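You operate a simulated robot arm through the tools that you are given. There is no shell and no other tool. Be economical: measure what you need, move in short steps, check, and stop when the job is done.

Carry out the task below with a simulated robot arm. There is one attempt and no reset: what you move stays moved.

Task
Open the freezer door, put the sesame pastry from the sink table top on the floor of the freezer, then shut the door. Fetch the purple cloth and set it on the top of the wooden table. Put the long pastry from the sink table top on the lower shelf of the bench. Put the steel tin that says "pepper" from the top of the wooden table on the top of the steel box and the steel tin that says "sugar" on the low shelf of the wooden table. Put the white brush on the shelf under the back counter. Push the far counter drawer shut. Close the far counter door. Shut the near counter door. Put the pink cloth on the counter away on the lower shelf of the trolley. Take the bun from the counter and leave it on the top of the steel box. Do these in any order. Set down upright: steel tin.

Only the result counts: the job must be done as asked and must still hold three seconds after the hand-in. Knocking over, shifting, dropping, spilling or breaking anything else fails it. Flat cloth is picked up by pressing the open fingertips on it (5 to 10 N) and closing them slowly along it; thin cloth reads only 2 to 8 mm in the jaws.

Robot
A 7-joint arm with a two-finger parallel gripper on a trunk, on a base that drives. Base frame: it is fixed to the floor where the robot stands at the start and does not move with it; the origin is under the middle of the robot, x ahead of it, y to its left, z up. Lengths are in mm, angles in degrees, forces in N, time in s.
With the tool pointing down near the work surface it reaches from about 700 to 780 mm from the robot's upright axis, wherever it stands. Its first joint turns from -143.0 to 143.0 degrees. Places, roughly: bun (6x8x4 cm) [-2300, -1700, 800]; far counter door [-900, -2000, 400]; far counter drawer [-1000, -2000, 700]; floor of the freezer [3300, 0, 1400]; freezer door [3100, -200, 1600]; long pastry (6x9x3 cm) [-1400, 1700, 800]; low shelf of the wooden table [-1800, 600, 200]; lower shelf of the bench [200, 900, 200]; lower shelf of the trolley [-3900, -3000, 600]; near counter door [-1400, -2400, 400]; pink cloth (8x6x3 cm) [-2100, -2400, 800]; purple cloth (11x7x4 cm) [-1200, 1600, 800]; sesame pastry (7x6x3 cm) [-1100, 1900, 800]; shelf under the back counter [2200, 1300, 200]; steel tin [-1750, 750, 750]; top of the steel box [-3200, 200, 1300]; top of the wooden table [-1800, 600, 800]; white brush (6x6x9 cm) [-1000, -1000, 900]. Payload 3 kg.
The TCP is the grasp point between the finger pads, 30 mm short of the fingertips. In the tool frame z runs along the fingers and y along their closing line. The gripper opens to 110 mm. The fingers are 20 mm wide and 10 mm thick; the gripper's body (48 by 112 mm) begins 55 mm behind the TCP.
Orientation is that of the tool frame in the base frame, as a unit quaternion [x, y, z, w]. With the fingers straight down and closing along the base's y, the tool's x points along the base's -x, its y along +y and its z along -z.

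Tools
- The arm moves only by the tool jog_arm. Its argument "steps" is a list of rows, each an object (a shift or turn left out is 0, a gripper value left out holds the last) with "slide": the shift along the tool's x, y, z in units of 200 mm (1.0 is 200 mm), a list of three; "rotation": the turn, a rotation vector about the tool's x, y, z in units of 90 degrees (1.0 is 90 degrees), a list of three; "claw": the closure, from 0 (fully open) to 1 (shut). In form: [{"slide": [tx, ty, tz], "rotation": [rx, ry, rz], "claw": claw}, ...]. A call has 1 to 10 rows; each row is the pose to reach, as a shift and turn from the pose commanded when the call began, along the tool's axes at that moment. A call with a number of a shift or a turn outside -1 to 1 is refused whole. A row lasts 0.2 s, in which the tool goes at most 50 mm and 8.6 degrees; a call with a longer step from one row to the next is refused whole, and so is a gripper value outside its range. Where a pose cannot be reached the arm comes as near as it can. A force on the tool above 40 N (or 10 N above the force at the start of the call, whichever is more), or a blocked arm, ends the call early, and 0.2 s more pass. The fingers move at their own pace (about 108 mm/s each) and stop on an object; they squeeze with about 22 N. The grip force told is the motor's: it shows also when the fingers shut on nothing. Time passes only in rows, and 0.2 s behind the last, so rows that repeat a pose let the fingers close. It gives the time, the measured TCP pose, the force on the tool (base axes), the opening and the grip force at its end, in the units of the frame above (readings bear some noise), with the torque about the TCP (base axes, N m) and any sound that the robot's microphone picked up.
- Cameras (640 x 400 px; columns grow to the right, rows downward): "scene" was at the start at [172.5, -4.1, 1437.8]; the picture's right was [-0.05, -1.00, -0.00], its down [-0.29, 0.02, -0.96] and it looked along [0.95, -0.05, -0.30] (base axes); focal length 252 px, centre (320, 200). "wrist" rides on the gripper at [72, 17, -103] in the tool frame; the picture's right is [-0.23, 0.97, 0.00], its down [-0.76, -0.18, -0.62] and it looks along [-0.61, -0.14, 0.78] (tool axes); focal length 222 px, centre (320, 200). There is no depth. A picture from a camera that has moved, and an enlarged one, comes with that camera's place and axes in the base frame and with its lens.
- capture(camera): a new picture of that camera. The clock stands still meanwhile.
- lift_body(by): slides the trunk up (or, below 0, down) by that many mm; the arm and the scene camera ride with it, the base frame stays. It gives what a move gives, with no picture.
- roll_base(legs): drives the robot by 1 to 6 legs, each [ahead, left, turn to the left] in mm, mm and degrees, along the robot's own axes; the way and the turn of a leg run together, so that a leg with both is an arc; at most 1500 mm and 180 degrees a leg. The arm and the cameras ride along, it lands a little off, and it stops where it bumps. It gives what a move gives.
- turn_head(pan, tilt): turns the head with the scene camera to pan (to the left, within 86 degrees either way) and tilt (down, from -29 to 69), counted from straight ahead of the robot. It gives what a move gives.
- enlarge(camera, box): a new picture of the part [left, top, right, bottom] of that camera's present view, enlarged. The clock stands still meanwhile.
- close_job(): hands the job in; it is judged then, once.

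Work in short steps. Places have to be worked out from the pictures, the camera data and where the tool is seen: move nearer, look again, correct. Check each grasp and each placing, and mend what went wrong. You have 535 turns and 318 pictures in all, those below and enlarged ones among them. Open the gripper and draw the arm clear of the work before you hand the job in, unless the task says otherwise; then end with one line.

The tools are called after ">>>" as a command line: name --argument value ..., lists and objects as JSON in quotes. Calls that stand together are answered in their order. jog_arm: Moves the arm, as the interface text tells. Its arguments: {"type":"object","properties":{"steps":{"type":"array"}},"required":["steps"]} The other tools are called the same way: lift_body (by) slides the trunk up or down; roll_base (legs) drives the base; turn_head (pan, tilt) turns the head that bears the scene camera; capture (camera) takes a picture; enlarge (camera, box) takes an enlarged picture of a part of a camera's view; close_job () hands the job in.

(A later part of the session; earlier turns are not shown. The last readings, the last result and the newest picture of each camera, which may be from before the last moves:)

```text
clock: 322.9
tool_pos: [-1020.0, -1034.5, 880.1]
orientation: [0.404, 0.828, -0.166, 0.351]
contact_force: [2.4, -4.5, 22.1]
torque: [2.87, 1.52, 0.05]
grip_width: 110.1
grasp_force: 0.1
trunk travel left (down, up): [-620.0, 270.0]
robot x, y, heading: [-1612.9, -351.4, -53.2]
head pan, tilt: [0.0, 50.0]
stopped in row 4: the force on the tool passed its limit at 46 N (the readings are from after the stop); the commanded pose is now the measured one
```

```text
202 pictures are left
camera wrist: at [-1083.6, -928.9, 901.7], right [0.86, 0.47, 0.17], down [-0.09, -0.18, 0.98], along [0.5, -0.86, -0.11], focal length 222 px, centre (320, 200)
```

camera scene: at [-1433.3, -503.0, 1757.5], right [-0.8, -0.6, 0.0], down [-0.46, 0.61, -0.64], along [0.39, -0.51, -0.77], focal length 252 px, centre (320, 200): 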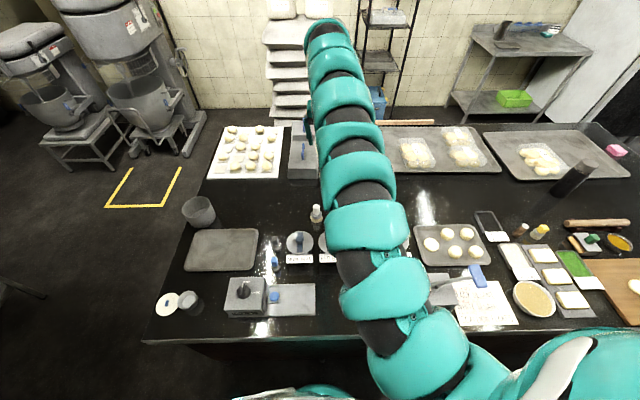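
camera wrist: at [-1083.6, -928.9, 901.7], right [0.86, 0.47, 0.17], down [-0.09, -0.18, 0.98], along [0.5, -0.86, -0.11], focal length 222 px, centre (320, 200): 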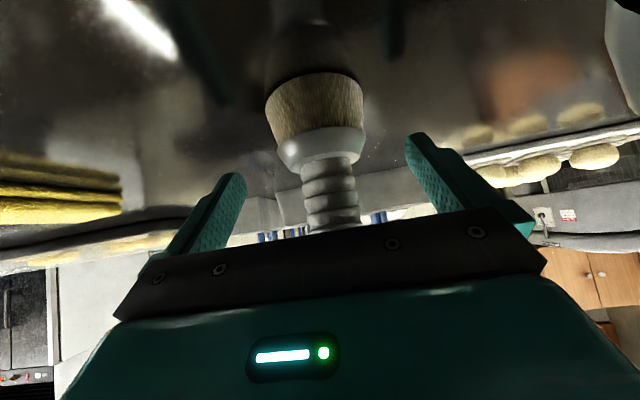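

Fingertips touched the counter (so its top is ≈850). I raise 3 mm and close around the ferrule.

>>> jog_arm --steps '[{"slide": [-0.01, 0, -0.01], "claw": 0.3}, {"slide": [-0.01, 0, -0.01], "claw": 0.6}, {"slide": [-0.01, 0, -0.01], "claw": 1}, {"slide": [-0.01, 0, -0.01], "claw": 1}, {"slide": [-0.01, 0, -0.01], "claw": 1}]'

>>> capture --camera "wrist"

```text
clock: 324.1
tool_pos: [-1020.7, -1034.1, 879.5]
orientation: [0.404, 0.829, -0.166, 0.35]
contact_force: [0.9, -10.0, 26.4]
torque: [0.73, 0.67, 0.61]
grip_width: 29.6
grasp_force: 22.0
trunk travel left (down, up): [-620.0, 270.0]
robot x, y, heading: [-1619.9, -351.2, -52.9]
head pan, tilt: [0.0, 50.0]
```

```text
201 pictures are left
camera wrist: at [-1084.4, -927.9, 901.9], right [0.86, 0.47, 0.17], down [-0.09, -0.18, 0.98], along [0.5, -0.86, -0.12], focal length 222 px, centre (320, 200)
```

wrist: 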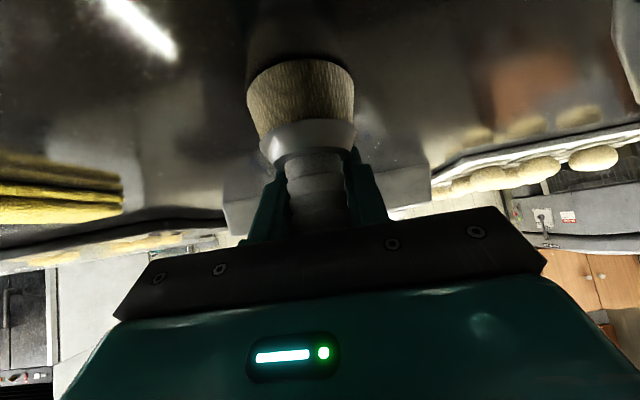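

Gripped on the handle just above the ferrule. I lift slowly and check that it holds.

>>> jog_arm --steps '[{"slide": [-0.035, 0, -0.035]}, {"slide": [-0.07, 0, -0.07]}, {"slide": [-0.14, 0, -0.14]}, {"slide": [-0.21, 0, -0.21]}, {"slide": [-0.21, 0, -0.21]}]'

>>> capture --camera "wrist"

```text
clock: 325.3
tool_pos: [-1020.0, -1034.4, 935.9]
orientation: [0.405, 0.83, -0.166, 0.346]
contact_force: [-0.2, -0.3, -0.1]
torque: [0.04, 0.01, -0.02]
grip_width: 29.0
grasp_force: 22.1
trunk travel left (down, up): [-620.0, 270.0]
robot x, y, heading: [-1615.5, -352.8, -53.0]
head pan, tilt: [0.0, 50.0]
```

```text
200 pictures are left
camera wrist: at [-1083.1, -928.6, 958.9], right [0.86, 0.47, 0.17], down [-0.09, -0.19, 0.98], along [0.5, -0.86, -0.12], focal length 222 px, centre (320, 200)
```

wrist: 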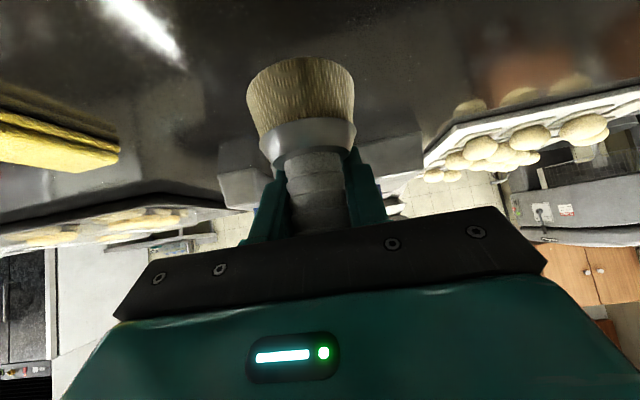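

Held 57 mm up. I raise the trunk in two stages, checking the grip.

>>> lift_body --by 130

>>> lift_body --by 130

```text
clock: 326.9
tool_pos: [-1020.2, -1034.5, 1065.9]
orientation: [0.405, 0.83, -0.166, 0.347]
contact_force: [0.7, -0.1, -1.1]
torque: [-0.01, 0.02, -0.04]
grip_width: 28.9
grasp_force: 22.8
trunk travel left (down, up): [-750.0, 140.0]
robot x, y, heading: [-1615.2, -349.0, -53.0]
head pan, tilt: [0.0, 50.0]
```

```text
clock: 328.5
tool_pos: [-1020.3, -1035.5, 1195.7]
orientation: [0.405, 0.83, -0.166, 0.347]
contact_force: [-0.8, -0.2, -1.3]
torque: [0.01, -0.01, 0.03]
grip_width: 29.1
grasp_force: 21.6
trunk travel left (down, up): [-880.0, 10.0]
robot x, y, heading: [-1614.8, -353.1, -53.0]
head pan, tilt: [0.0, 50.0]
```

Grip steady at 29 mm. I drive to the back counter, round the bench's near end.

>>> roll_base --legs '[[12, 886, 0], [1098, 676, 0], [214, 754, 0], [0, 0, 91], [500, 52, 0]]'

>>> turn_head --pan 15 --tilt 35

>>> capture --camera "scene"

```text
clock: 349.5
tool_pos: [2069.8, 890.4, 1195.5]
orientation: [-0.306, 0.871, 0.131, 0.362]
contact_force: [-0.3, 0.3, -1.1]
torque: [-0.01, 0.01, 0.01]
grip_width: 29.1
grasp_force: 22.0
trunk travel left (down, up): [-880.0, 10.0]
robot x, y, heading: [1391.0, 288.0, 37.9]
head pan, tilt: [0.0, 50.0]
```

```text
clock: 350.3
tool_pos: [2069.5, 889.7, 1196.6]
orientation: [-0.306, 0.871, 0.129, 0.362]
contact_force: [0.0, 0.4, -0.3]
torque: [0.0, -0.03, -0.01]
grip_width: 29.0
grasp_force: 22.0
trunk travel left (down, up): [-880.0, 10.0]
robot x, y, heading: [1393.6, 280.2, 37.8]
head pan, tilt: [15.0, 35.0]
```

```text
199 pictures are left
camera scene: at [1509.2, 405.7, 1777.2], right [0.8, -0.61, 0.0], down [-0.35, -0.46, -0.82], along [0.5, 0.65, -0.57], focal length 252 px, centre (320, 200)
```

scene: 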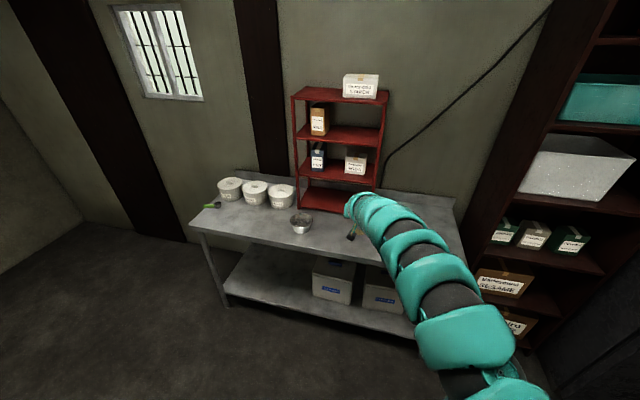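

Shelf front is near n≈2335 along the facing direction; free area left of the bins. I slide left to face it and lower the trunk outside the counter.

>>> roll_base --legs '[[0, 560, 0]]'

>>> lift_body --by -500

>>> lift_body --by -370

>>> capture --camera "scene"

>>> capture --camera "wrist"

```text
clock: 353.4
tool_pos: [1728.7, 1340.2, 1196.2]
orientation: [-0.326, 0.864, 0.137, 0.359]
contact_force: [0.4, 0.0, -0.6]
torque: [-0.02, -0.04, 0.01]
grip_width: 29.2
grasp_force: 21.8
trunk travel left (down, up): [-880.0, 10.0]
robot x, y, heading: [1082.9, 706.3, 40.4]
head pan, tilt: [15.0, 35.0]
stopped in leg 1: the robot was blocked; the commanded pose is now the measured one
```

```text
refused: -500 is not a number from -400 to 400
```

```text
clock: 357.0
tool_pos: [1728.6, 1340.2, 826.9]
orientation: [-0.327, 0.864, 0.139, 0.358]
contact_force: [0.4, -0.6, -1.0]
torque: [0.03, 0.03, -0.01]
grip_width: 29.1
grasp_force: 21.8
trunk travel left (down, up): [-510.0, 380.0]
robot x, y, heading: [1080.2, 708.8, 40.1]
head pan, tilt: [15.0, 35.0]
```

```text
198 pictures are left
camera scene: at [1190.3, 832.1, 1407.3], right [0.82, -0.57, 0.0], down [-0.33, -0.47, -0.82], along [0.47, 0.67, -0.57], focal length 252 px, centre (320, 200)
```

scene: 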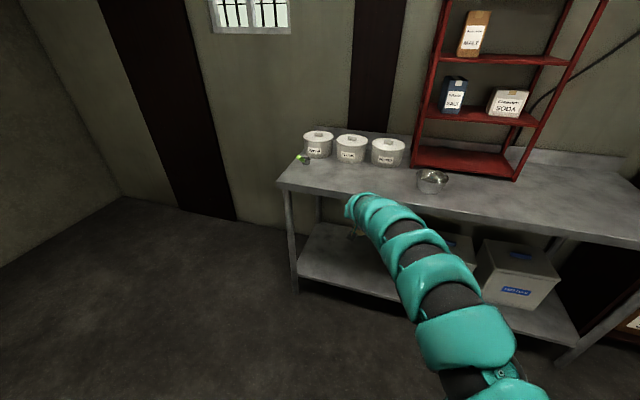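

```text
197 pictures are left
camera wrist: at [1623.7, 1268.7, 849.0], right [-0.52, 0.84, 0.17], down [0.19, -0.07, 0.98], along [0.83, 0.55, -0.12], focal length 222 px, centre (320, 200)
```

wrist: 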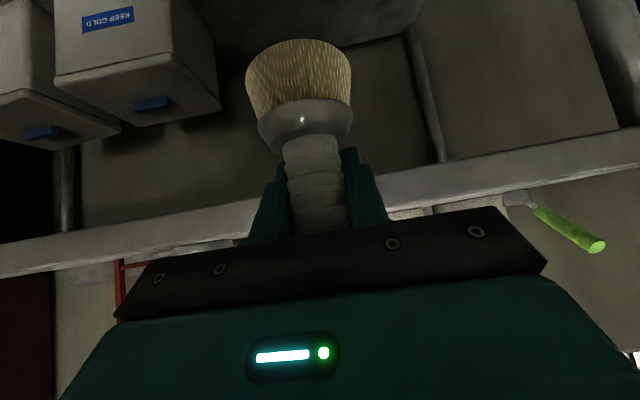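

The pole stopped me but the tool is at a good lateral place. I lower the trunk the rest of the way.

>>> lift_body --by -400

>>> lift_body --by -105

>>> capture --camera "scene"

>>> capture --camera "wrist"

```text
clock: 360.8
tool_pos: [1727.4, 1341.0, 425.8]
orientation: [-0.326, 0.864, 0.138, 0.359]
contact_force: [0.1, 0.6, -1.3]
torque: [0.01, 0.0, 0.04]
grip_width: 29.1
grasp_force: 21.9
trunk travel left (down, up): [-110.0, 780.0]
robot x, y, heading: [1081.2, 707.6, 40.3]
head pan, tilt: [15.0, 35.0]
```

```text
clock: 362.2
tool_pos: [1727.2, 1340.6, 321.9]
orientation: [-0.326, 0.864, 0.138, 0.359]
contact_force: [0.0, -0.3, -0.9]
torque: [0.01, -0.02, 0.01]
grip_width: 29.0
grasp_force: 22.4
trunk travel left (down, up): [-5.0, 885.0]
robot x, y, heading: [1081.1, 710.9, 40.5]
head pan, tilt: [15.0, 35.0]
```

```text
196 pictures are left
camera scene: at [1190.2, 832.0, 902.3], right [0.82, -0.57, 0.0], down [-0.33, -0.47, -0.82], along [0.47, 0.67, -0.57], focal length 252 px, centre (320, 200)
```

scene: 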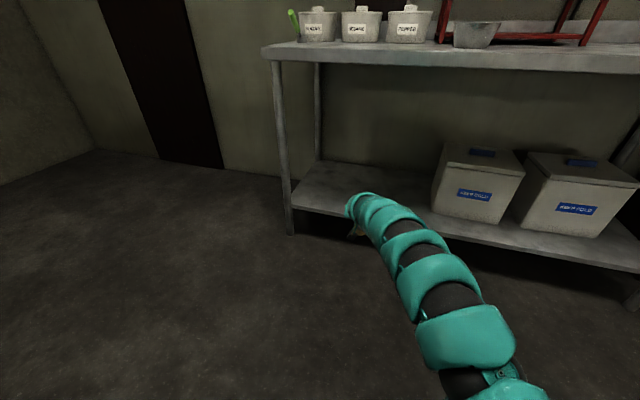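

```text
195 pictures are left
camera wrist: at [1623.6, 1268.6, 344.0], right [-0.52, 0.84, 0.17], down [0.19, -0.07, 0.98], along [0.83, 0.55, -0.12], focal length 222 px, centre (320, 200)
```

wrist: 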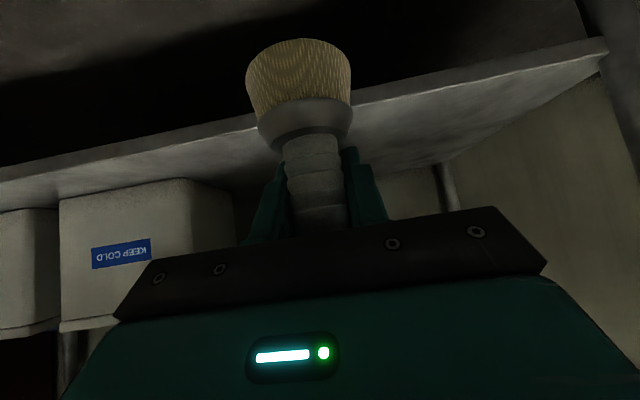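

I drive 250 mm in under the counter, brush bottom about 90 mm above the shelf.

>>> roll_base --legs '[[250, 0, 0]]'

>>> capture --camera "scene"

>>> capture --camera "wrist"

```text
clock: 364.1
tool_pos: [1923.5, 1505.8, 321.0]
orientation: [-0.326, 0.864, 0.138, 0.359]
contact_force: [0.2, -0.2, -1.0]
torque: [0.02, -0.01, -0.01]
grip_width: 29.0
grasp_force: 22.2
trunk travel left (down, up): [-5.0, 885.0]
robot x, y, heading: [1272.6, 871.7, 40.0]
head pan, tilt: [15.0, 35.0]
```

```text
194 pictures are left
camera scene: at [1385.5, 997.9, 902.2], right [0.82, -0.57, 0.0], down [-0.33, -0.47, -0.82], along [0.47, 0.67, -0.57], focal length 252 px, centre (320, 200)
```

scene: 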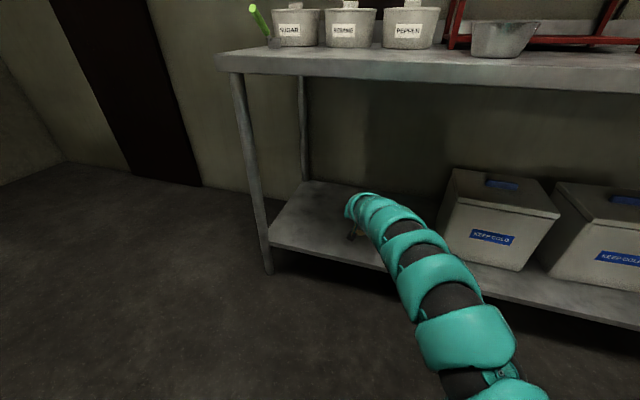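

```text
193 pictures are left
camera wrist: at [1819.3, 1434.1, 343.9], right [-0.52, 0.84, 0.17], down [0.19, -0.07, 0.98], along [0.83, 0.54, -0.12], focal length 222 px, centre (320, 200)
```

wrist: 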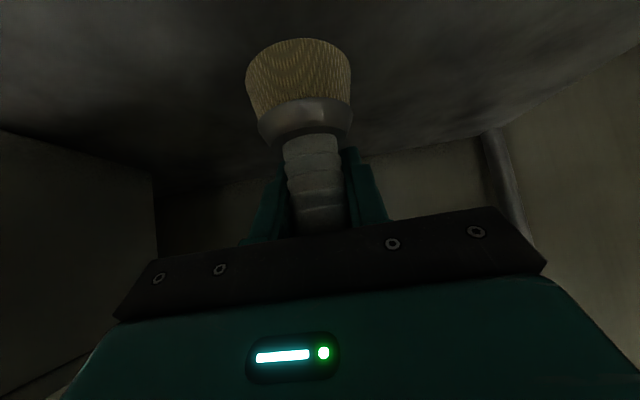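

Over the shelf, well inside. I lower with the arm until contact.

>>> jog_arm --steps '[{"slide": [0.06, 0, 0.06]}, {"slide": [0.12, 0, 0.12]}, {"slide": [0.18, 0, 0.18]}, {"slide": [0.22, 0, 0.22]}, {"slide": [0.25, 0, 0.25]}, {"slide": [0.28, 0, 0.28]}, {"slide": [0.31, 0, 0.31]}]'

>>> capture --camera "wrist"

```text
clock: 365.6
tool_pos: [1926.7, 1510.1, 246.2]
orientation: [-0.324, 0.86, 0.143, 0.367]
contact_force: [2.5, 1.4, 15.0]
torque: [-0.17, -0.28, 0.07]
grip_width: 29.3
grasp_force: 21.7
trunk travel left (down, up): [-5.0, 885.0]
robot x, y, heading: [1280.1, 872.1, 40.3]
head pan, tilt: [15.0, 35.0]
stopped in row 7: the force on the tool passed its limit at 44 N (the readings are from after the stop); the commanded pose is now the measured one
```

```text
192 pictures are left
camera wrist: at [1823.0, 1438.2, 267.9], right [-0.53, 0.83, 0.17], down [0.18, -0.09, 0.98], along [0.83, 0.55, -0.1], focal length 222 px, centre (320, 200)
```

wrist: 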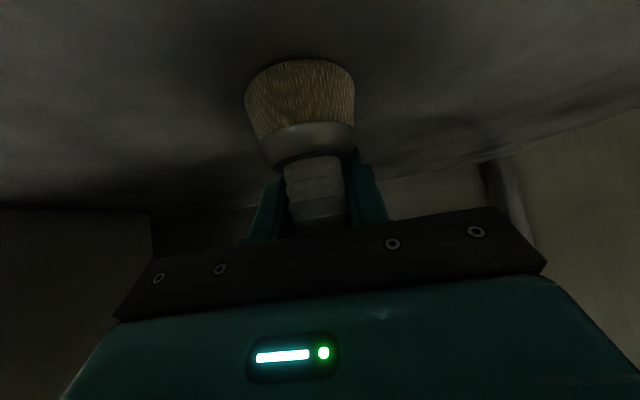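

Contact with the shelf. I open the jaws and withdraw along the tool.

>>> jog_arm --steps '[{"slide": [0, 0, 0], "claw": 0.5}, {"slide": [0, 0, 0], "claw": 0.1}, {"slide": [0, 0, 0], "claw": 0}, {"slide": [0, 0, -0.1], "claw": 0}, {"slide": [0, 0, -0.3]}, {"slide": [0, 0, -0.5]}, {"slide": [0, 0, -0.7]}]'

>>> capture --camera "wrist"

```text
clock: 367.2
tool_pos: [1858.6, 1471.4, 336.8]
orientation: [-0.327, 0.86, 0.142, 0.364]
contact_force: [-2.2, 0.5, 0.1]
torque: [-0.06, -0.13, -0.1]
grip_width: 110.0
grasp_force: 0.0
out of reach, approached as far as the arm can: row 7
trunk travel left (down, up): [-5.0, 885.0]
robot x, y, heading: [1279.3, 871.5, 40.7]
head pan, tilt: [15.0, 35.0]
```

```text
191 pictures are left
camera wrist: at [1755.0, 1398.4, 358.8], right [-0.53, 0.83, 0.17], down [0.19, -0.08, 0.98], along [0.83, 0.55, -0.11], focal length 222 px, centre (320, 200)
```

wrist: 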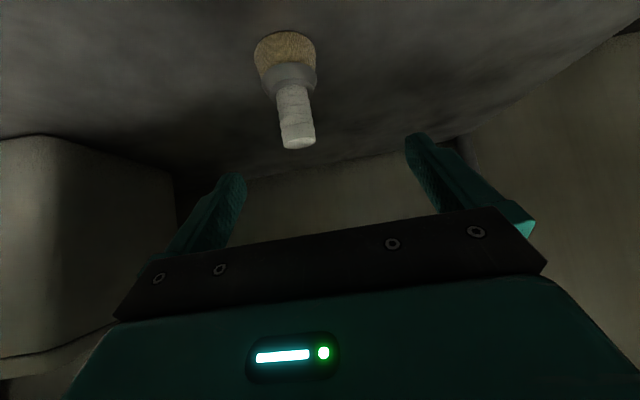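

The brush stands on the shelf. I back out, raise the trunk and drive toward the sink table for the long pastry.

>>> roll_base --legs '[[-100, -250, 0]]'

>>> lift_body --by 400

>>> lift_body --by 400

>>> roll_base --legs '[[-195, -265, 0], [-472, 4, 0], [-739, 262, 0], [0, 0, 87.3], [880, 60, 0], [800, 57, 0]]'

>>> turn_head --pan 20 --tilt 45

>>> capture --camera "scene"

```text
clock: 369.2
tool_pos: [1950.8, 1212.0, 338.5]
orientation: [-0.324, 0.862, 0.142, 0.363]
contact_force: [-0.8, 0.0, 0.6]
torque: [0.01, 0.01, -0.01]
grip_width: 110.1
grasp_force: 0.2
trunk travel left (down, up): [-5.0, 885.0]
robot x, y, heading: [1360.5, 620.1, 40.4]
head pan, tilt: [15.0, 35.0]
```

```text
clock: 373.0
tool_pos: [1950.9, 1212.2, 737.9]
orientation: [-0.325, 0.862, 0.142, 0.363]
contact_force: [0.1, 1.1, 0.0]
torque: [-0.02, -0.02, -0.03]
grip_width: 110.1
grasp_force: 0.1
trunk travel left (down, up): [-405.0, 485.0]
robot x, y, heading: [1362.0, 618.6, 40.3]
head pan, tilt: [15.0, 35.0]
```

```text
clock: 374.2
tool_pos: [1946.0, 1209.0, 810.4]
orientation: [-0.323, 0.866, 0.14, 0.356]
contact_force: [-0.6, 0.0, -6.4]
torque: [0.2, 0.44, -0.03]
grip_width: 109.9
grasp_force: 0.0
trunk travel left (down, up): [-484.0, 406.0]
robot x, y, heading: [1363.7, 616.1, 40.3]
head pan, tilt: [15.0, 35.0]
stopped: the force on the tool passed its limit at 51 N (the readings are from after the stop); the commanded pose is now the measured one
```

```text
clock: 383.6
tool_pos: [810.7, 334.7, 811.0]
orientation: [-0.37, 0.848, 0.151, 0.349]
contact_force: [2.2, -20.7, 7.7]
torque: [0.12, 0.2, 0.44]
grip_width: 102.1
grasp_force: 0.0
trunk travel left (down, up): [-484.0, 406.0]
robot x, y, heading: [289.5, -320.9, 48.1]
head pan, tilt: [15.0, 35.0]
stopped in leg 4: the force on the tool passed its limit at 54 N (the readings are from after the stop); the commanded pose is now the measured one
```

```text
clock: 384.3
tool_pos: [810.8, 335.2, 810.2]
orientation: [-0.37, 0.847, 0.151, 0.35]
contact_force: [9.5, -20.0, 6.9]
torque: [0.09, 0.01, -0.08]
grip_width: 99.6
grasp_force: 0.1
trunk travel left (down, up): [-484.0, 406.0]
robot x, y, heading: [291.3, -317.7, 48.3]
head pan, tilt: [20.0, 45.0]
```

```text
190 pictures are left
camera scene: at [375.0, -187.4, 1366.6], right [0.93, -0.37, 0.0], down [-0.26, -0.65, -0.71], along [0.26, 0.66, -0.71], focal length 252 px, centre (320, 200)
```

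scene: 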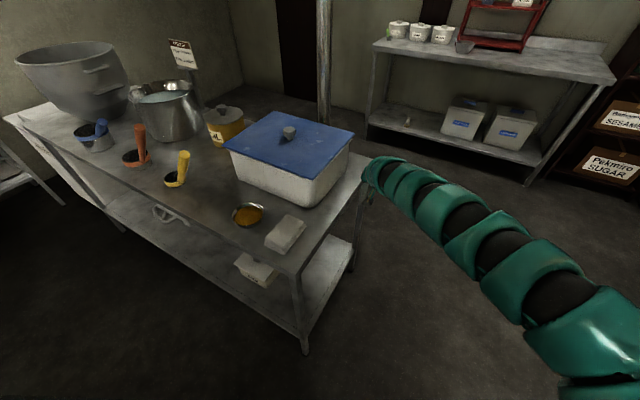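

I failed to notice the lift stopped under the counter's edge, so the arm was low and has touched the bench's side. Nothing looks displaced. I turn back and raise the trunk fully.

>>> roll_base --legs '[[0, 0, -15]]'

>>> lift_body --by 398

>>> enlarge --camera "scene" --box '[340, 0, 640, 200]'

```text
clock: 385.6
tool_pos: [962.0, 179.8, 808.0]
orientation: [-0.259, 0.888, 0.105, 0.365]
contact_force: [-0.3, 0.5, -0.3]
torque: [-0.01, -0.04, 0.0]
grip_width: 110.0
grasp_force: 0.2
trunk travel left (down, up): [-484.0, 406.0]
robot x, y, heading: [290.8, -319.6, 33.1]
head pan, tilt: [20.0, 45.0]
```

```text
clock: 389.4
tool_pos: [962.3, 180.4, 1206.5]
orientation: [-0.258, 0.888, 0.104, 0.366]
contact_force: [0.4, -0.5, 0.7]
torque: [-0.01, 0.0, 0.0]
grip_width: 109.9
grasp_force: 0.0
trunk travel left (down, up): [-882.0, 8.0]
robot x, y, heading: [294.8, -320.1, 33.2]
head pan, tilt: [20.0, 45.0]
```

```text
2.00 times, centred on (490, 100) of scene
camera zoom: at [406.8, -211.2, 1764.2], right [0.8, -0.6, 0.0], down [-0.43, -0.57, -0.71], along [0.42, 0.57, -0.71], focal length 505 px, centre (-20, 400)
```

zoom: 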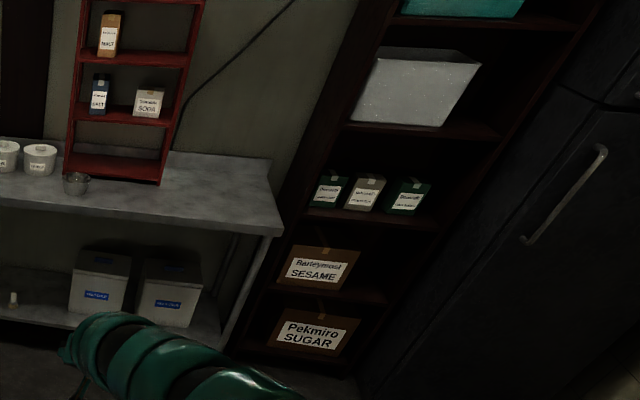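

All stands as it was. I turn to 128° and drive down the aisle to the sink table.

>>> roll_base --legs '[[0, 0, 95], [900, 50, 0], [880, 51, 0]]'

>>> turn_head --pan 30 --tilt 50

>>> capture --camera "scene"

>>> capture --camera "wrist"

```text
clock: 402.5
tool_pos: [-1444.3, 1656.0, 1207.2]
orientation: [0.83, -0.409, -0.341, -0.169]
contact_force: [-0.3, 0.0, 0.0]
torque: [0.01, -0.02, 0.01]
grip_width: 110.0
grasp_force: 0.1
trunk travel left (down, up): [-882.0, 8.0]
robot x, y, heading: [-882.2, 1032.0, 128.4]
head pan, tilt: [20.0, 45.0]
```

```text
clock: 403.2
tool_pos: [-1442.3, 1655.1, 1207.6]
orientation: [0.83, -0.408, -0.341, -0.169]
contact_force: [0.6, -0.2, 1.0]
torque: [0.01, 0.0, -0.03]
grip_width: 110.0
grasp_force: 0.1
trunk travel left (down, up): [-882.0, 8.0]
robot x, y, heading: [-882.4, 1035.1, 128.4]
head pan, tilt: [30.0, 50.0]
```

```text
188 pictures are left
camera scene: at [-1004.6, 1125.9, 1757.4], right [0.37, 0.93, 0.0], down [0.71, -0.28, -0.64], along [-0.6, 0.24, -0.77], focal length 252 px, centre (320, 200)
```

scene: 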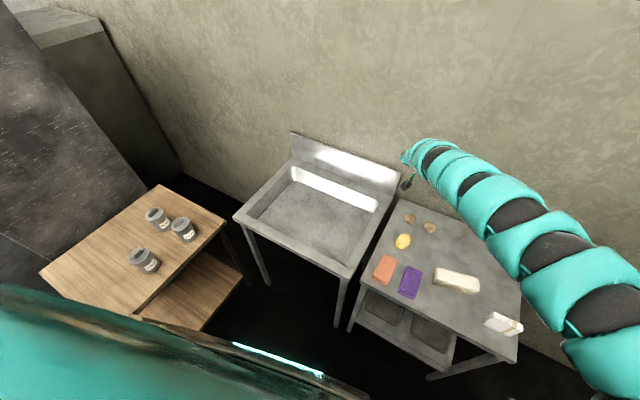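

```text
187 pictures are left
camera wrist: at [-1380.5, 1544.1, 1230.5], right [-0.87, -0.47, 0.16], down [0.08, 0.19, 0.98], along [-0.49, 0.86, -0.13], focal length 222 px, centre (320, 200)
```

wrist: 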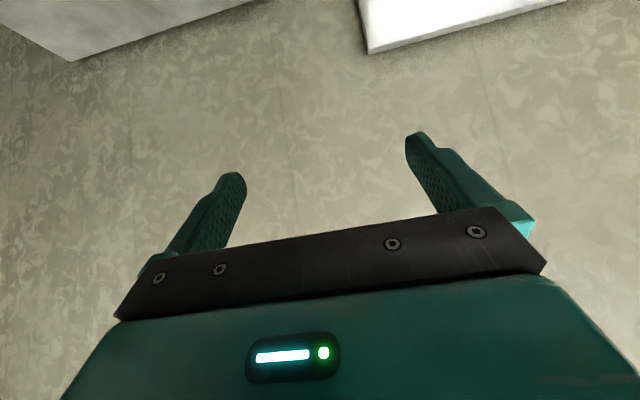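

I zoom on the sink table to decide which piece is the long pastry.

>>> enlarge --camera "scene" --box '[360, 195, 530, 345]'

```text
2.67 times, centred on (445, 270) of scene
camera zoom: at [-1004.6, 1125.9, 1757.4], right [0.37, 0.93, 0.0], down [0.71, -0.28, -0.64], along [-0.6, 0.24, -0.77], focal length 673 px, centre (-13, 13)
```

zoom: 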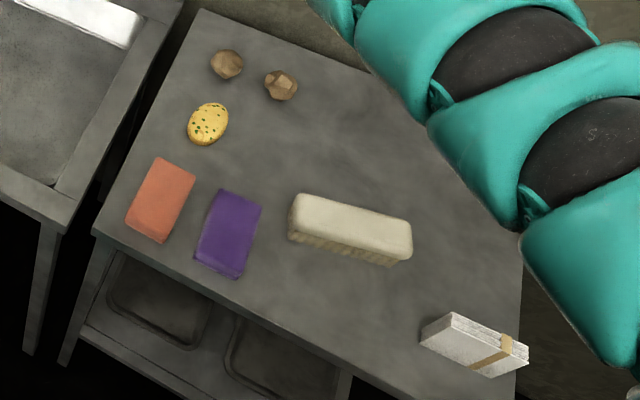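

The yellow herb pastry (long axis along my heading) fits "long pastry", at (-1386,1651). I turn the tool down and bring it over the spot.

>>> jog_arm --steps '[{"slide": [0.107, -0.036, 0.026], "rotation": [0, 0.0625, 0]}, {"slide": [0.214, -0.071, 0.051], "rotation": [0, 0.125, 0]}, {"slide": [0.32, -0.107, 0.077], "rotation": [0, 0.1875, 0]}, {"slide": [0.428, -0.143, 0.103], "rotation": [0, 0.25, 0]}, {"slide": [0.534, -0.178, 0.128], "rotation": [0, 0.3125, 0]}, {"slide": [0.641, -0.214, 0.154], "rotation": [0, 0.375, 0]}, {"slide": [0.748, -0.25, 0.18], "rotation": [0, 0.4375, 0]}, {"slide": [0.855, -0.285, 0.205], "rotation": [0, 0.5, 0]}]'

>>> roll_base --legs '[[55, 15, 0]]'

>>> capture --camera "wrist"

```text
clock: 405.0
tool_pos: [-1337.7, 1617.5, 1068.2]
orientation: [0.897, -0.442, -0.019, -0.01]
contact_force: [-0.4, 0.7, -0.3]
torque: [-0.02, 0.01, 0.01]
grip_width: 109.9
grasp_force: 0.1
out of reach, approached as far as the arm can: row 8
trunk travel left (down, up): [-882.0, 8.0]
robot x, y, heading: [-880.1, 1030.2, 128.2]
head pan, tilt: [30.0, 50.0]
```

```text
clock: 406.0
tool_pos: [-1385.8, 1650.4, 1067.1]
orientation: [0.897, -0.441, -0.018, -0.011]
contact_force: [-0.3, 0.2, 0.3]
torque: [-0.03, -0.03, 0.01]
grip_width: 109.9
grasp_force: 0.1
trunk travel left (down, up): [-882.0, 8.0]
robot x, y, heading: [-930.6, 1066.5, 128.8]
head pan, tilt: [30.0, 50.0]
```

```text
185 pictures are left
camera wrist: at [-1352.9, 1577.7, 1168.0], right [-0.91, -0.41, 0.01], down [-0.31, 0.69, 0.66], along [-0.28, 0.59, -0.76], focal length 222 px, centre (320, 200)
```

wrist: 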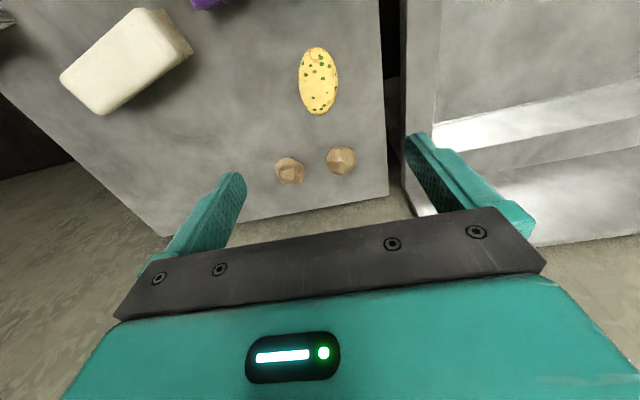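

It is the oval 6x9 pastry, directly beneath. I lower with the trunk and check.

>>> lift_body --by -180

>>> capture --camera "wrist"

```text
clock: 408.0
tool_pos: [-1384.8, 1650.2, 888.7]
orientation: [0.897, -0.442, -0.019, -0.011]
contact_force: [0.1, -0.9, 0.5]
torque: [-0.02, -0.01, 0.0]
grip_width: 110.0
grasp_force: 0.1
trunk travel left (down, up): [-702.0, 188.0]
robot x, y, heading: [-929.0, 1067.8, 128.3]
head pan, tilt: [30.0, 50.0]
```

```text
184 pictures are left
camera wrist: at [-1351.3, 1576.4, 989.3], right [-0.91, -0.41, 0.01], down [-0.31, 0.69, 0.66], along [-0.28, 0.6, -0.75], focal length 222 px, centre (320, 200)
```

wrist: 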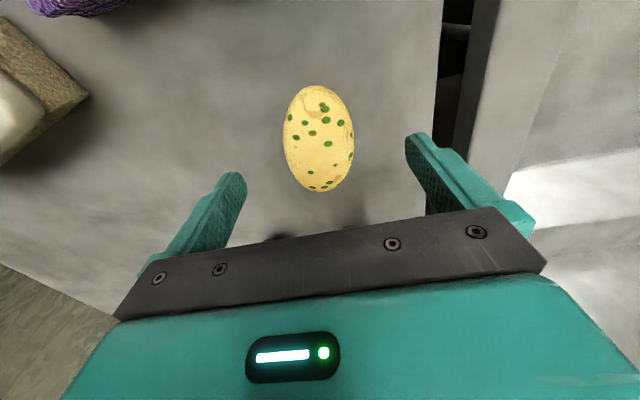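

Centred. Lower to just above the table and close.

>>> lift_body --by -35

>>> jog_arm --steps '[{"slide": [0, 0, 0], "claw": 0.3}, {"slide": [0, 0, 0], "claw": 0.7}, {"slide": [0, 0, 0], "claw": 1}, {"slide": [0, 0, 0], "claw": 1}]'

>>> lift_body --by 60

>>> capture --camera "wrist"

```text
clock: 408.8
tool_pos: [-1384.3, 1650.6, 852.1]
orientation: [0.898, -0.44, -0.019, -0.011]
contact_force: [-0.9, -0.1, 0.6]
torque: [-0.01, -0.02, 0.01]
grip_width: 110.3
grasp_force: 0.0
trunk travel left (down, up): [-667.0, 223.0]
robot x, y, heading: [-928.1, 1068.3, 128.6]
head pan, tilt: [30.0, 50.0]
```

```text
clock: 409.8
tool_pos: [-1385.2, 1650.6, 853.6]
orientation: [0.897, -0.441, -0.019, -0.011]
contact_force: [-0.2, -0.6, -0.3]
torque: [0.0, -0.02, -0.01]
grip_width: 52.3
grasp_force: 21.6
trunk travel left (down, up): [-667.0, 223.0]
robot x, y, heading: [-926.7, 1067.1, 128.6]
head pan, tilt: [30.0, 50.0]
```

```text
clock: 410.8
tool_pos: [-1384.9, 1650.0, 911.7]
orientation: [0.897, -0.441, -0.019, -0.011]
contact_force: [-1.0, 0.3, -0.8]
torque: [0.0, -0.03, 0.0]
grip_width: 52.3
grasp_force: 21.9
trunk travel left (down, up): [-727.0, 163.0]
robot x, y, heading: [-929.0, 1064.6, 128.4]
head pan, tilt: [30.0, 50.0]
```

```text
183 pictures are left
camera wrist: at [-1351.4, 1576.7, 1014.0], right [-0.91, -0.41, 0.01], down [-0.31, 0.69, 0.66], along [-0.28, 0.6, -0.75], focal length 222 px, centre (320, 200)
```

wrist: 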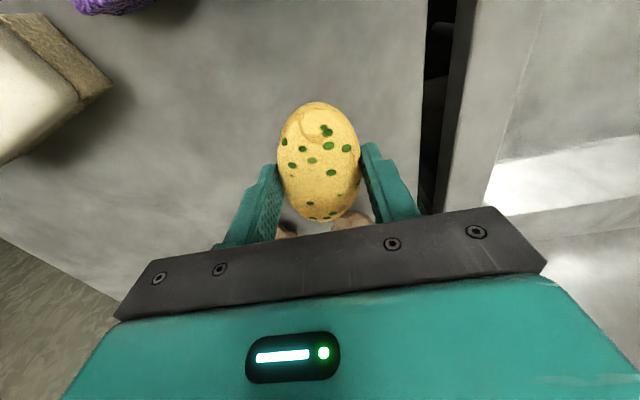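

Held at 52 mm. I back up the aisle, turn to face the bench's side, and keep the tool outside its edge.

>>> lift_body --by 150

>>> roll_base --legs '[[-1060, 330, 0], [0, 0, -90]]'

>>> turn_head --pan 0 --tilt 50

>>> capture --camera "scene"

```text
clock: 412.5
tool_pos: [-1384.1, 1649.6, 1063.0]
orientation: [0.897, -0.442, -0.019, -0.011]
contact_force: [-0.2, -0.1, -1.1]
torque: [0.02, -0.01, -0.01]
grip_width: 52.1
grasp_force: 21.7
trunk travel left (down, up): [-877.0, 13.0]
robot x, y, heading: [-929.1, 1069.6, 128.3]
head pan, tilt: [30.0, 50.0]
```

```text
clock: 422.0
tool_pos: [54.3, 484.6, 1063.0]
orientation: [-0.326, 0.945, 0.006, 0.022]
contact_force: [0.3, -0.2, -0.7]
torque: [0.02, -0.01, -0.01]
grip_width: 51.7
grasp_force: 22.2
trunk travel left (down, up): [-877.0, 13.0]
robot x, y, heading: [-522.2, 24.4, 38.8]
head pan, tilt: [30.0, 50.0]
```

```text
clock: 423.0
tool_pos: [54.7, 485.1, 1061.9]
orientation: [-0.325, 0.945, 0.005, 0.022]
contact_force: [-0.1, 1.2, -0.7]
torque: [-0.02, 0.01, 0.01]
grip_width: 52.0
grasp_force: 22.5
trunk travel left (down, up): [-877.0, 13.0]
robot x, y, heading: [-527.1, 23.5, 38.5]
head pan, tilt: [0.0, 50.0]
```

```text
182 pictures are left
camera scene: at [-403.5, 123.8, 1752.3], right [0.63, -0.78, 0.0], down [-0.6, -0.48, -0.64], along [0.5, 0.4, -0.77], focal length 252 px, centre (320, 200)
```

scene: 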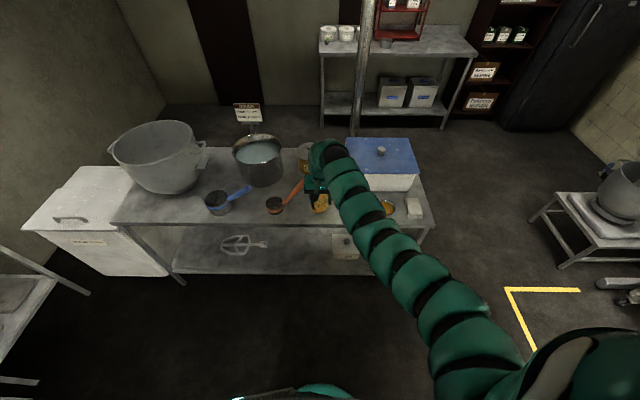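

Shelf free space lies between the whisk and the box (u≈-480). I shift left and back from the edge, then lower the trunk in front of the bench.

>>> roll_base --legs '[[-80, 133, 0]]'

>>> lift_body --by -400

>>> lift_body --by -350

>>> capture --camera "scene"

>>> capture --camera "wrist"

```text
clock: 424.4
tool_pos: [-93.4, 542.0, 1062.5]
orientation: [-0.326, 0.945, 0.006, 0.021]
contact_force: [-0.2, -0.3, 0.1]
torque: [-0.04, -0.03, -0.02]
grip_width: 51.9
grasp_force: 21.8
trunk travel left (down, up): [-877.0, 13.0]
robot x, y, heading: [-670.7, 79.5, 39.0]
head pan, tilt: [0.0, 50.0]
```

```text
clock: 428.2
tool_pos: [-91.7, 540.9, 662.8]
orientation: [-0.326, 0.945, 0.005, 0.021]
contact_force: [0.4, 0.2, -0.4]
torque: [0.03, 0.02, 0.02]
grip_width: 51.5
grasp_force: 21.7
trunk travel left (down, up): [-477.0, 413.0]
robot x, y, heading: [-671.3, 80.1, 39.3]
head pan, tilt: [0.0, 50.0]
```

```text
clock: 431.6
tool_pos: [-92.4, 541.3, 312.5]
orientation: [-0.327, 0.945, 0.005, 0.021]
contact_force: [0.5, -0.4, -1.0]
torque: [-0.02, -0.01, 0.01]
grip_width: 51.6
grasp_force: 21.8
trunk travel left (down, up): [-127.0, 763.0]
robot x, y, heading: [-672.6, 78.4, 38.7]
head pan, tilt: [0.0, 50.0]
```

```text
181 pictures are left
camera scene: at [-550.2, 178.6, 1002.4], right [0.63, -0.78, 0.0], down [-0.6, -0.48, -0.64], along [0.5, 0.4, -0.77], focal length 252 px, centre (320, 200)
```

scene: 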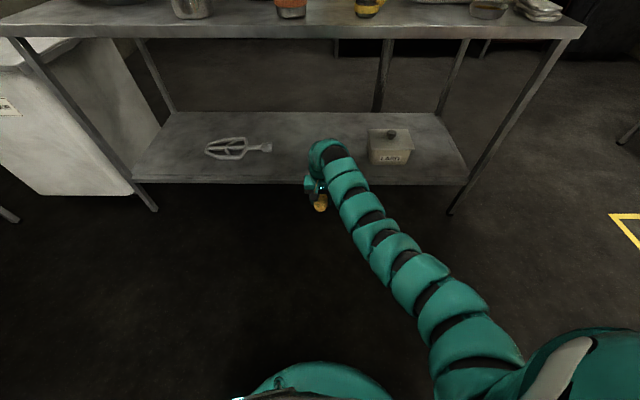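

```text
180 pictures are left
camera wrist: at [-163.7, 505.1, 414.2], right [-0.42, 0.91, 0.01], down [0.69, 0.31, 0.66], along [0.59, 0.28, -0.75], focal length 222 px, centre (320, 200)
```

wrist: 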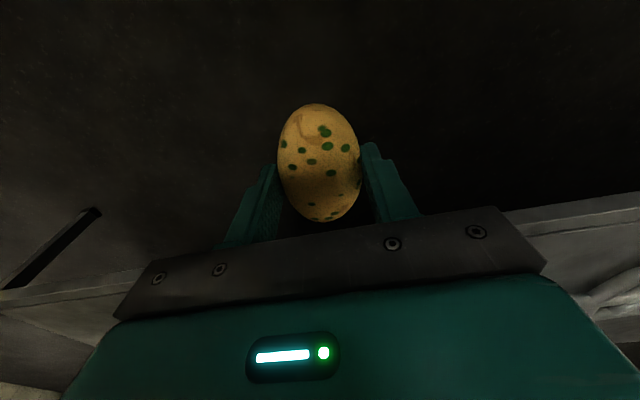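

The arm's arc stays well below the bench top. I drive 285 mm in over the shelf.

>>> roll_base --legs '[[285, 0, 0]]'

>>> capture --camera "wrist"

>>> capture --camera "scene"

```text
clock: 433.6
tool_pos: [134.4, 722.9, 312.7]
orientation: [-0.325, 0.945, 0.006, 0.021]
contact_force: [-0.4, -0.1, -1.1]
torque: [0.0, -0.03, 0.02]
grip_width: 51.7
grasp_force: 22.0
trunk travel left (down, up): [-127.0, 763.0]
robot x, y, heading: [-442.8, 258.9, 38.7]
head pan, tilt: [0.0, 50.0]
```

```text
179 pictures are left
camera wrist: at [64.0, 687.3, 414.2], right [-0.42, 0.91, 0.01], down [0.69, 0.31, 0.66], along [0.59, 0.28, -0.75], focal length 222 px, centre (320, 200)
```

wrist: 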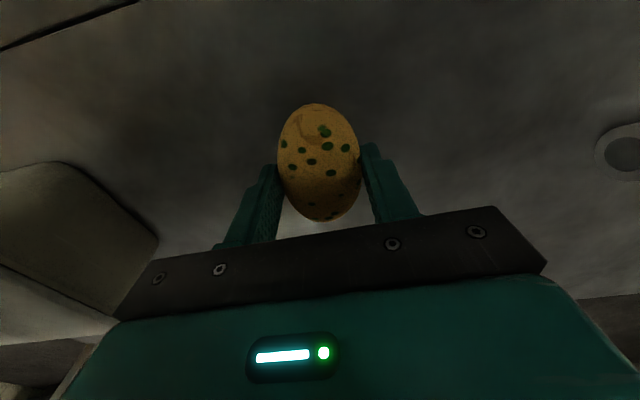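

```text
178 pictures are left
camera scene: at [-322.9, 361.2, 1002.3], right [0.63, -0.78, 0.0], down [-0.6, -0.48, -0.64], along [0.5, 0.4, -0.77], focal length 252 px, centre (320, 200)
```

scene: 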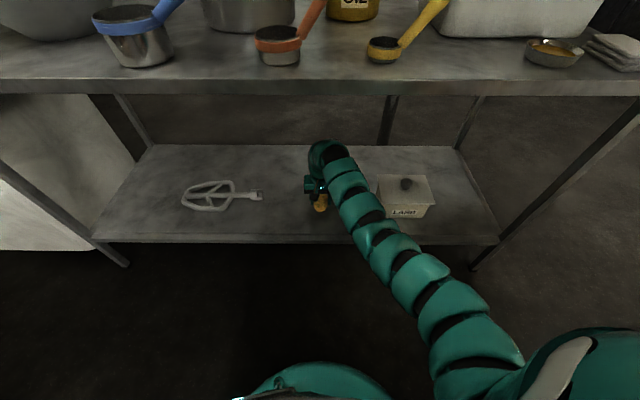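

Inside with room around. I lower to the shelf until contact.

>>> lift_body --by -45

>>> jog_arm --steps '[{"slide": [0, 0, 0.025]}, {"slide": [0, 0, 0.05]}, {"slide": [0, 0, 0.075]}, {"slide": [0, 0, 0.1]}, {"slide": [0, 0, 0.125]}, {"slide": [0, 0, 0.15]}]'

```text
clock: 434.5
tool_pos: [135.5, 725.3, 271.5]
orientation: [-0.325, 0.945, 0.007, 0.025]
contact_force: [0.1, 1.5, 24.1]
torque: [0.25, 0.21, 0.01]
grip_width: 51.9
grasp_force: 21.8
trunk travel left (down, up): [-82.0, 808.0]
robot x, y, heading: [-444.3, 260.5, 38.8]
head pan, tilt: [0.0, 50.0]
```

```text
clock: 434.8
tool_pos: [136.7, 726.0, 271.4]
orientation: [-0.326, 0.945, 0.009, 0.026]
contact_force: [-3.6, -4.5, 23.5]
torque: [-0.09, 0.54, 0.21]
grip_width: 51.6
grasp_force: 22.2
trunk travel left (down, up): [-82.0, 808.0]
robot x, y, heading: [-444.9, 265.2, 38.9]
head pan, tilt: [0.0, 50.0]
stopped in row 1: the force on the tool passed its limit at 46 N (the readings are from after the stop); the commanded pose is now the measured one
```

Contact already. I release and raise.

>>> jog_arm --steps '[{"slide": [0, 0, 0], "claw": 0.4}, {"slide": [0, 0, 0], "claw": 0.2}, {"slide": [0, 0, -0.05], "claw": 0.2}, {"slide": [0, 0, -0.2]}, {"slide": [0, 0, -0.35]}, {"slide": [0, 0, -0.45]}]'

>>> capture --camera "wrist"

```text
clock: 435.3
tool_pos: [140.0, 722.0, 271.7]
orientation: [-0.322, 0.946, 0.007, 0.029]
contact_force: [3.8, -3.5, 17.9]
torque: [0.47, 0.51, 0.0]
grip_width: 85.7
grasp_force: 0.1
trunk travel left (down, up): [-82.0, 808.0]
robot x, y, heading: [-447.1, 258.7, 38.8]
head pan, tilt: [0.0, 50.0]
stopped in row 2: the force on the tool passed its limit at 48 N (the readings are from after the stop); the commanded pose is now the measured one
```

```text
177 pictures are left
camera wrist: at [68.8, 686.0, 371.9], right [-0.41, 0.91, 0.01], down [0.68, 0.3, 0.67], along [0.61, 0.28, -0.74], focal length 222 px, centre (320, 200)
```

wrist: 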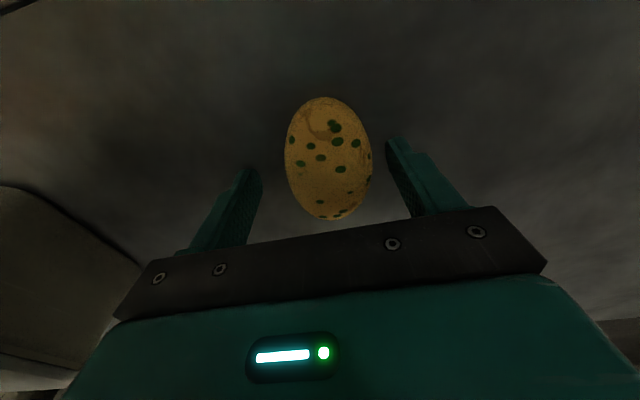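

Released. I raise with the trunk and check.

>>> lift_body --by 70

>>> capture --camera "wrist"

```text
clock: 436.4
tool_pos: [140.2, 721.1, 339.2]
orientation: [-0.323, 0.946, 0.005, 0.026]
contact_force: [0.2, 0.1, 0.8]
torque: [-0.02, -0.01, 0.01]
grip_width: 88.0
grasp_force: 0.0
trunk travel left (down, up): [-152.0, 738.0]
robot x, y, heading: [-442.6, 260.1, 38.6]
head pan, tilt: [0.0, 50.0]
```

```text
176 pictures are left
camera wrist: at [67.8, 686.1, 439.7], right [-0.42, 0.91, 0.0], down [0.68, 0.31, 0.66], along [0.6, 0.28, -0.75], focal length 222 px, centre (320, 200)
```

wrist: 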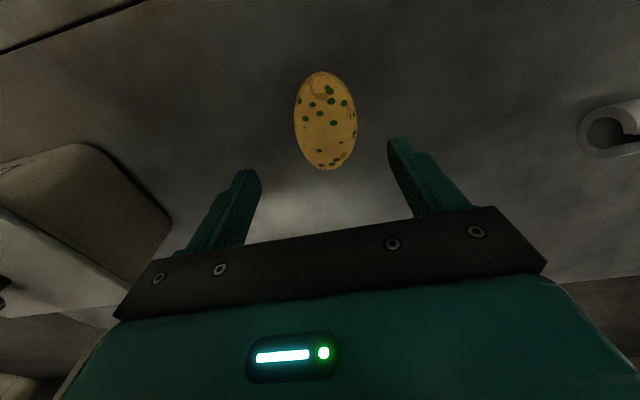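

The pastry rests on the lower shelf. I back out and raise the trunk.

>>> roll_base --legs '[[-360, 0, 0]]'

>>> lift_body --by 400

>>> lift_body --by 330

```text
clock: 438.8
tool_pos: [-150.0, 488.4, 338.2]
orientation: [-0.322, 0.947, 0.005, 0.025]
contact_force: [0.3, 0.1, 0.2]
torque: [0.03, -0.04, -0.01]
grip_width: 88.0
grasp_force: 0.1
trunk travel left (down, up): [-152.0, 738.0]
robot x, y, heading: [-733.9, 28.1, 38.6]
head pan, tilt: [0.0, 50.0]
```

```text
clock: 442.6
tool_pos: [-150.3, 486.7, 739.4]
orientation: [-0.323, 0.946, 0.005, 0.026]
contact_force: [-0.2, -0.3, 0.5]
torque: [-0.01, 0.02, -0.02]
grip_width: 88.2
grasp_force: 0.0
trunk travel left (down, up): [-552.0, 338.0]
robot x, y, heading: [-733.9, 26.9, 38.6]
head pan, tilt: [0.0, 50.0]
```

```text
clock: 445.9
tool_pos: [-149.9, 487.9, 1069.8]
orientation: [-0.322, 0.946, 0.005, 0.026]
contact_force: [-0.2, -0.4, 0.4]
torque: [0.01, 0.04, -0.02]
grip_width: 88.0
grasp_force: 0.1
trunk travel left (down, up): [-882.0, 8.0]
robot x, y, heading: [-737.4, 29.2, 38.9]
head pan, tilt: [0.0, 50.0]
```

I turn to 128° and drive up to the purple cloth.

>>> roll_base --legs '[[0, 0, 89.5], [0, -567, 0], [800, 0, 0]]'

>>> capture --camera "wrist"

```text
clock: 456.7
tool_pos: [-1221.6, 1591.0, 1068.3]
orientation: [0.893, -0.449, -0.022, -0.015]
contact_force: [-0.2, -0.3, -0.3]
torque: [-0.02, 0.0, 0.03]
grip_width: 87.8
grasp_force: 0.2
trunk travel left (down, up): [-882.0, 8.0]
robot x, y, heading: [-770.9, 996.4, 127.8]
head pan, tilt: [0.0, 50.0]
```

```text
175 pictures are left
camera wrist: at [-1188.6, 1515.9, 1169.6], right [-0.92, -0.4, 0.01], down [-0.3, 0.69, 0.66], along [-0.27, 0.61, -0.75], focal length 222 px, centre (320, 200)
```

wrist: 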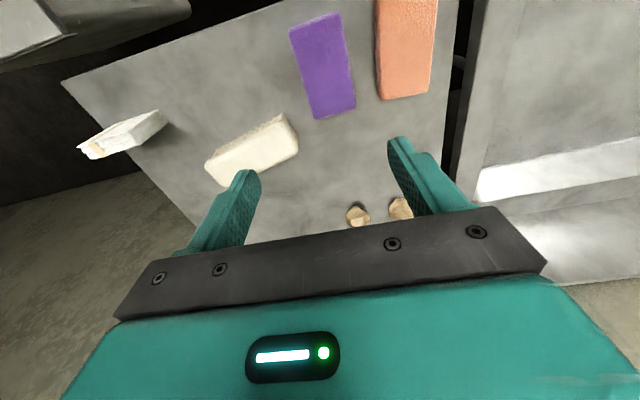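

Purple cloth centre near (-1223,1573), aligned with my heading; the orange one is ~35 mm beside it, so I keep the jaws at 88 mm. Lower for another look.

>>> jog_arm --steps '[{"slide": [0.03, 0.03, 0]}, {"slide": [0.06, 0.06, 0]}, {"slide": [0.06, 0.06, 0]}]'

>>> lift_body --by -160

>>> capture --camera "wrist"

```text
clock: 457.5
tool_pos: [-1222.9, 1574.5, 1069.3]
orientation: [0.893, -0.449, -0.022, -0.015]
contact_force: [0.7, 0.6, -0.4]
torque: [0.02, -0.02, -0.01]
grip_width: 88.2
grasp_force: 0.0
trunk travel left (down, up): [-882.0, 8.0]
robot x, y, heading: [-768.5, 998.1, 127.8]
head pan, tilt: [0.0, 50.0]
```

```text
clock: 459.4
tool_pos: [-1224.3, 1573.0, 909.1]
orientation: [0.893, -0.448, -0.021, -0.015]
contact_force: [-0.4, 0.0, -0.5]
torque: [-0.02, 0.03, -0.02]
grip_width: 87.8
grasp_force: 0.0
trunk travel left (down, up): [-722.0, 168.0]
robot x, y, heading: [-773.5, 999.5, 127.6]
head pan, tilt: [0.0, 50.0]
```

```text
174 pictures are left
camera wrist: at [-1190.9, 1498.7, 1010.2], right [-0.92, -0.4, 0.01], down [-0.3, 0.69, 0.66], along [-0.27, 0.61, -0.75], focal length 222 px, centre (320, 200)
```

wrist: 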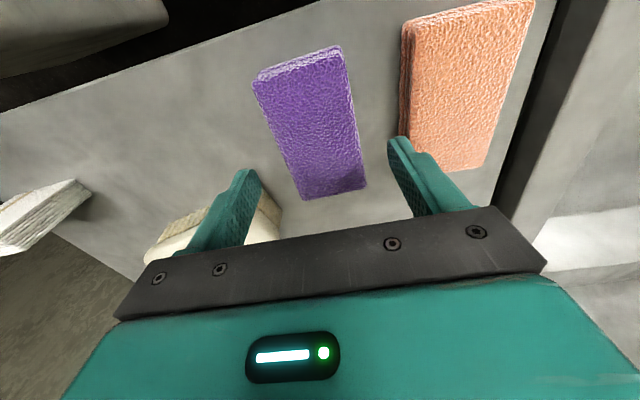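

Aligned. I lower onto it and grip.

>>> lift_body --by -52

>>> jog_arm --steps '[{"slide": [0, 0, 0], "claw": 0.4}, {"slide": [0, 0, 0], "claw": 0.7}, {"slide": [0, 0, 0], "claw": 1}, {"slide": [0, 0, 0], "claw": 1}]'

>>> lift_body --by 60

>>> capture --camera "wrist"

```text
clock: 460.3
tool_pos: [-1222.8, 1573.2, 858.5]
orientation: [0.894, -0.448, -0.022, -0.015]
contact_force: [-0.2, -0.5, 0.3]
torque: [-0.02, -0.01, 0.0]
grip_width: 87.8
grasp_force: 0.1
trunk travel left (down, up): [-670.0, 220.0]
robot x, y, heading: [-765.0, 995.3, 127.7]
head pan, tilt: [0.0, 50.0]
```

```text
clock: 461.3
tool_pos: [-1222.5, 1574.0, 858.9]
orientation: [0.893, -0.449, -0.021, -0.015]
contact_force: [-0.1, 0.7, 1.3]
torque: [-0.01, -0.02, 0.03]
grip_width: 64.0
grasp_force: 22.4
trunk travel left (down, up): [-670.0, 220.0]
robot x, y, heading: [-773.5, 996.7, 127.9]
head pan, tilt: [0.0, 50.0]
```

```text
clock: 462.3
tool_pos: [-1223.9, 1574.7, 917.4]
orientation: [0.893, -0.449, -0.022, -0.014]
contact_force: [0.1, -0.1, -0.6]
torque: [-0.01, -0.02, -0.06]
grip_width: 63.9
grasp_force: 21.9
trunk travel left (down, up): [-730.0, 160.0]
robot x, y, heading: [-770.4, 998.1, 127.6]
head pan, tilt: [0.0, 50.0]
```

```text
173 pictures are left
camera wrist: at [-1191.0, 1498.9, 1017.8], right [-0.92, -0.4, 0.01], down [-0.3, 0.69, 0.66], along [-0.27, 0.61, -0.75], focal length 222 px, centre (320, 200)
```

wrist: 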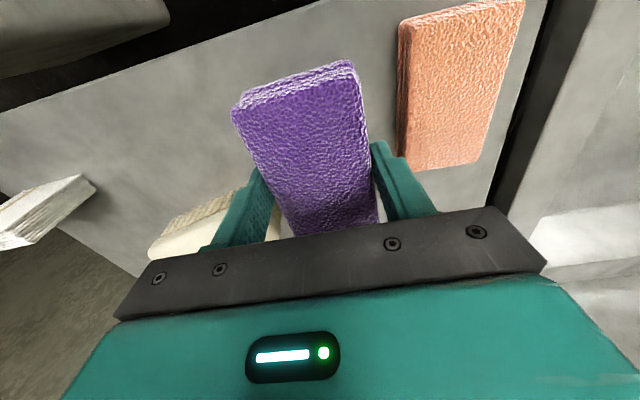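

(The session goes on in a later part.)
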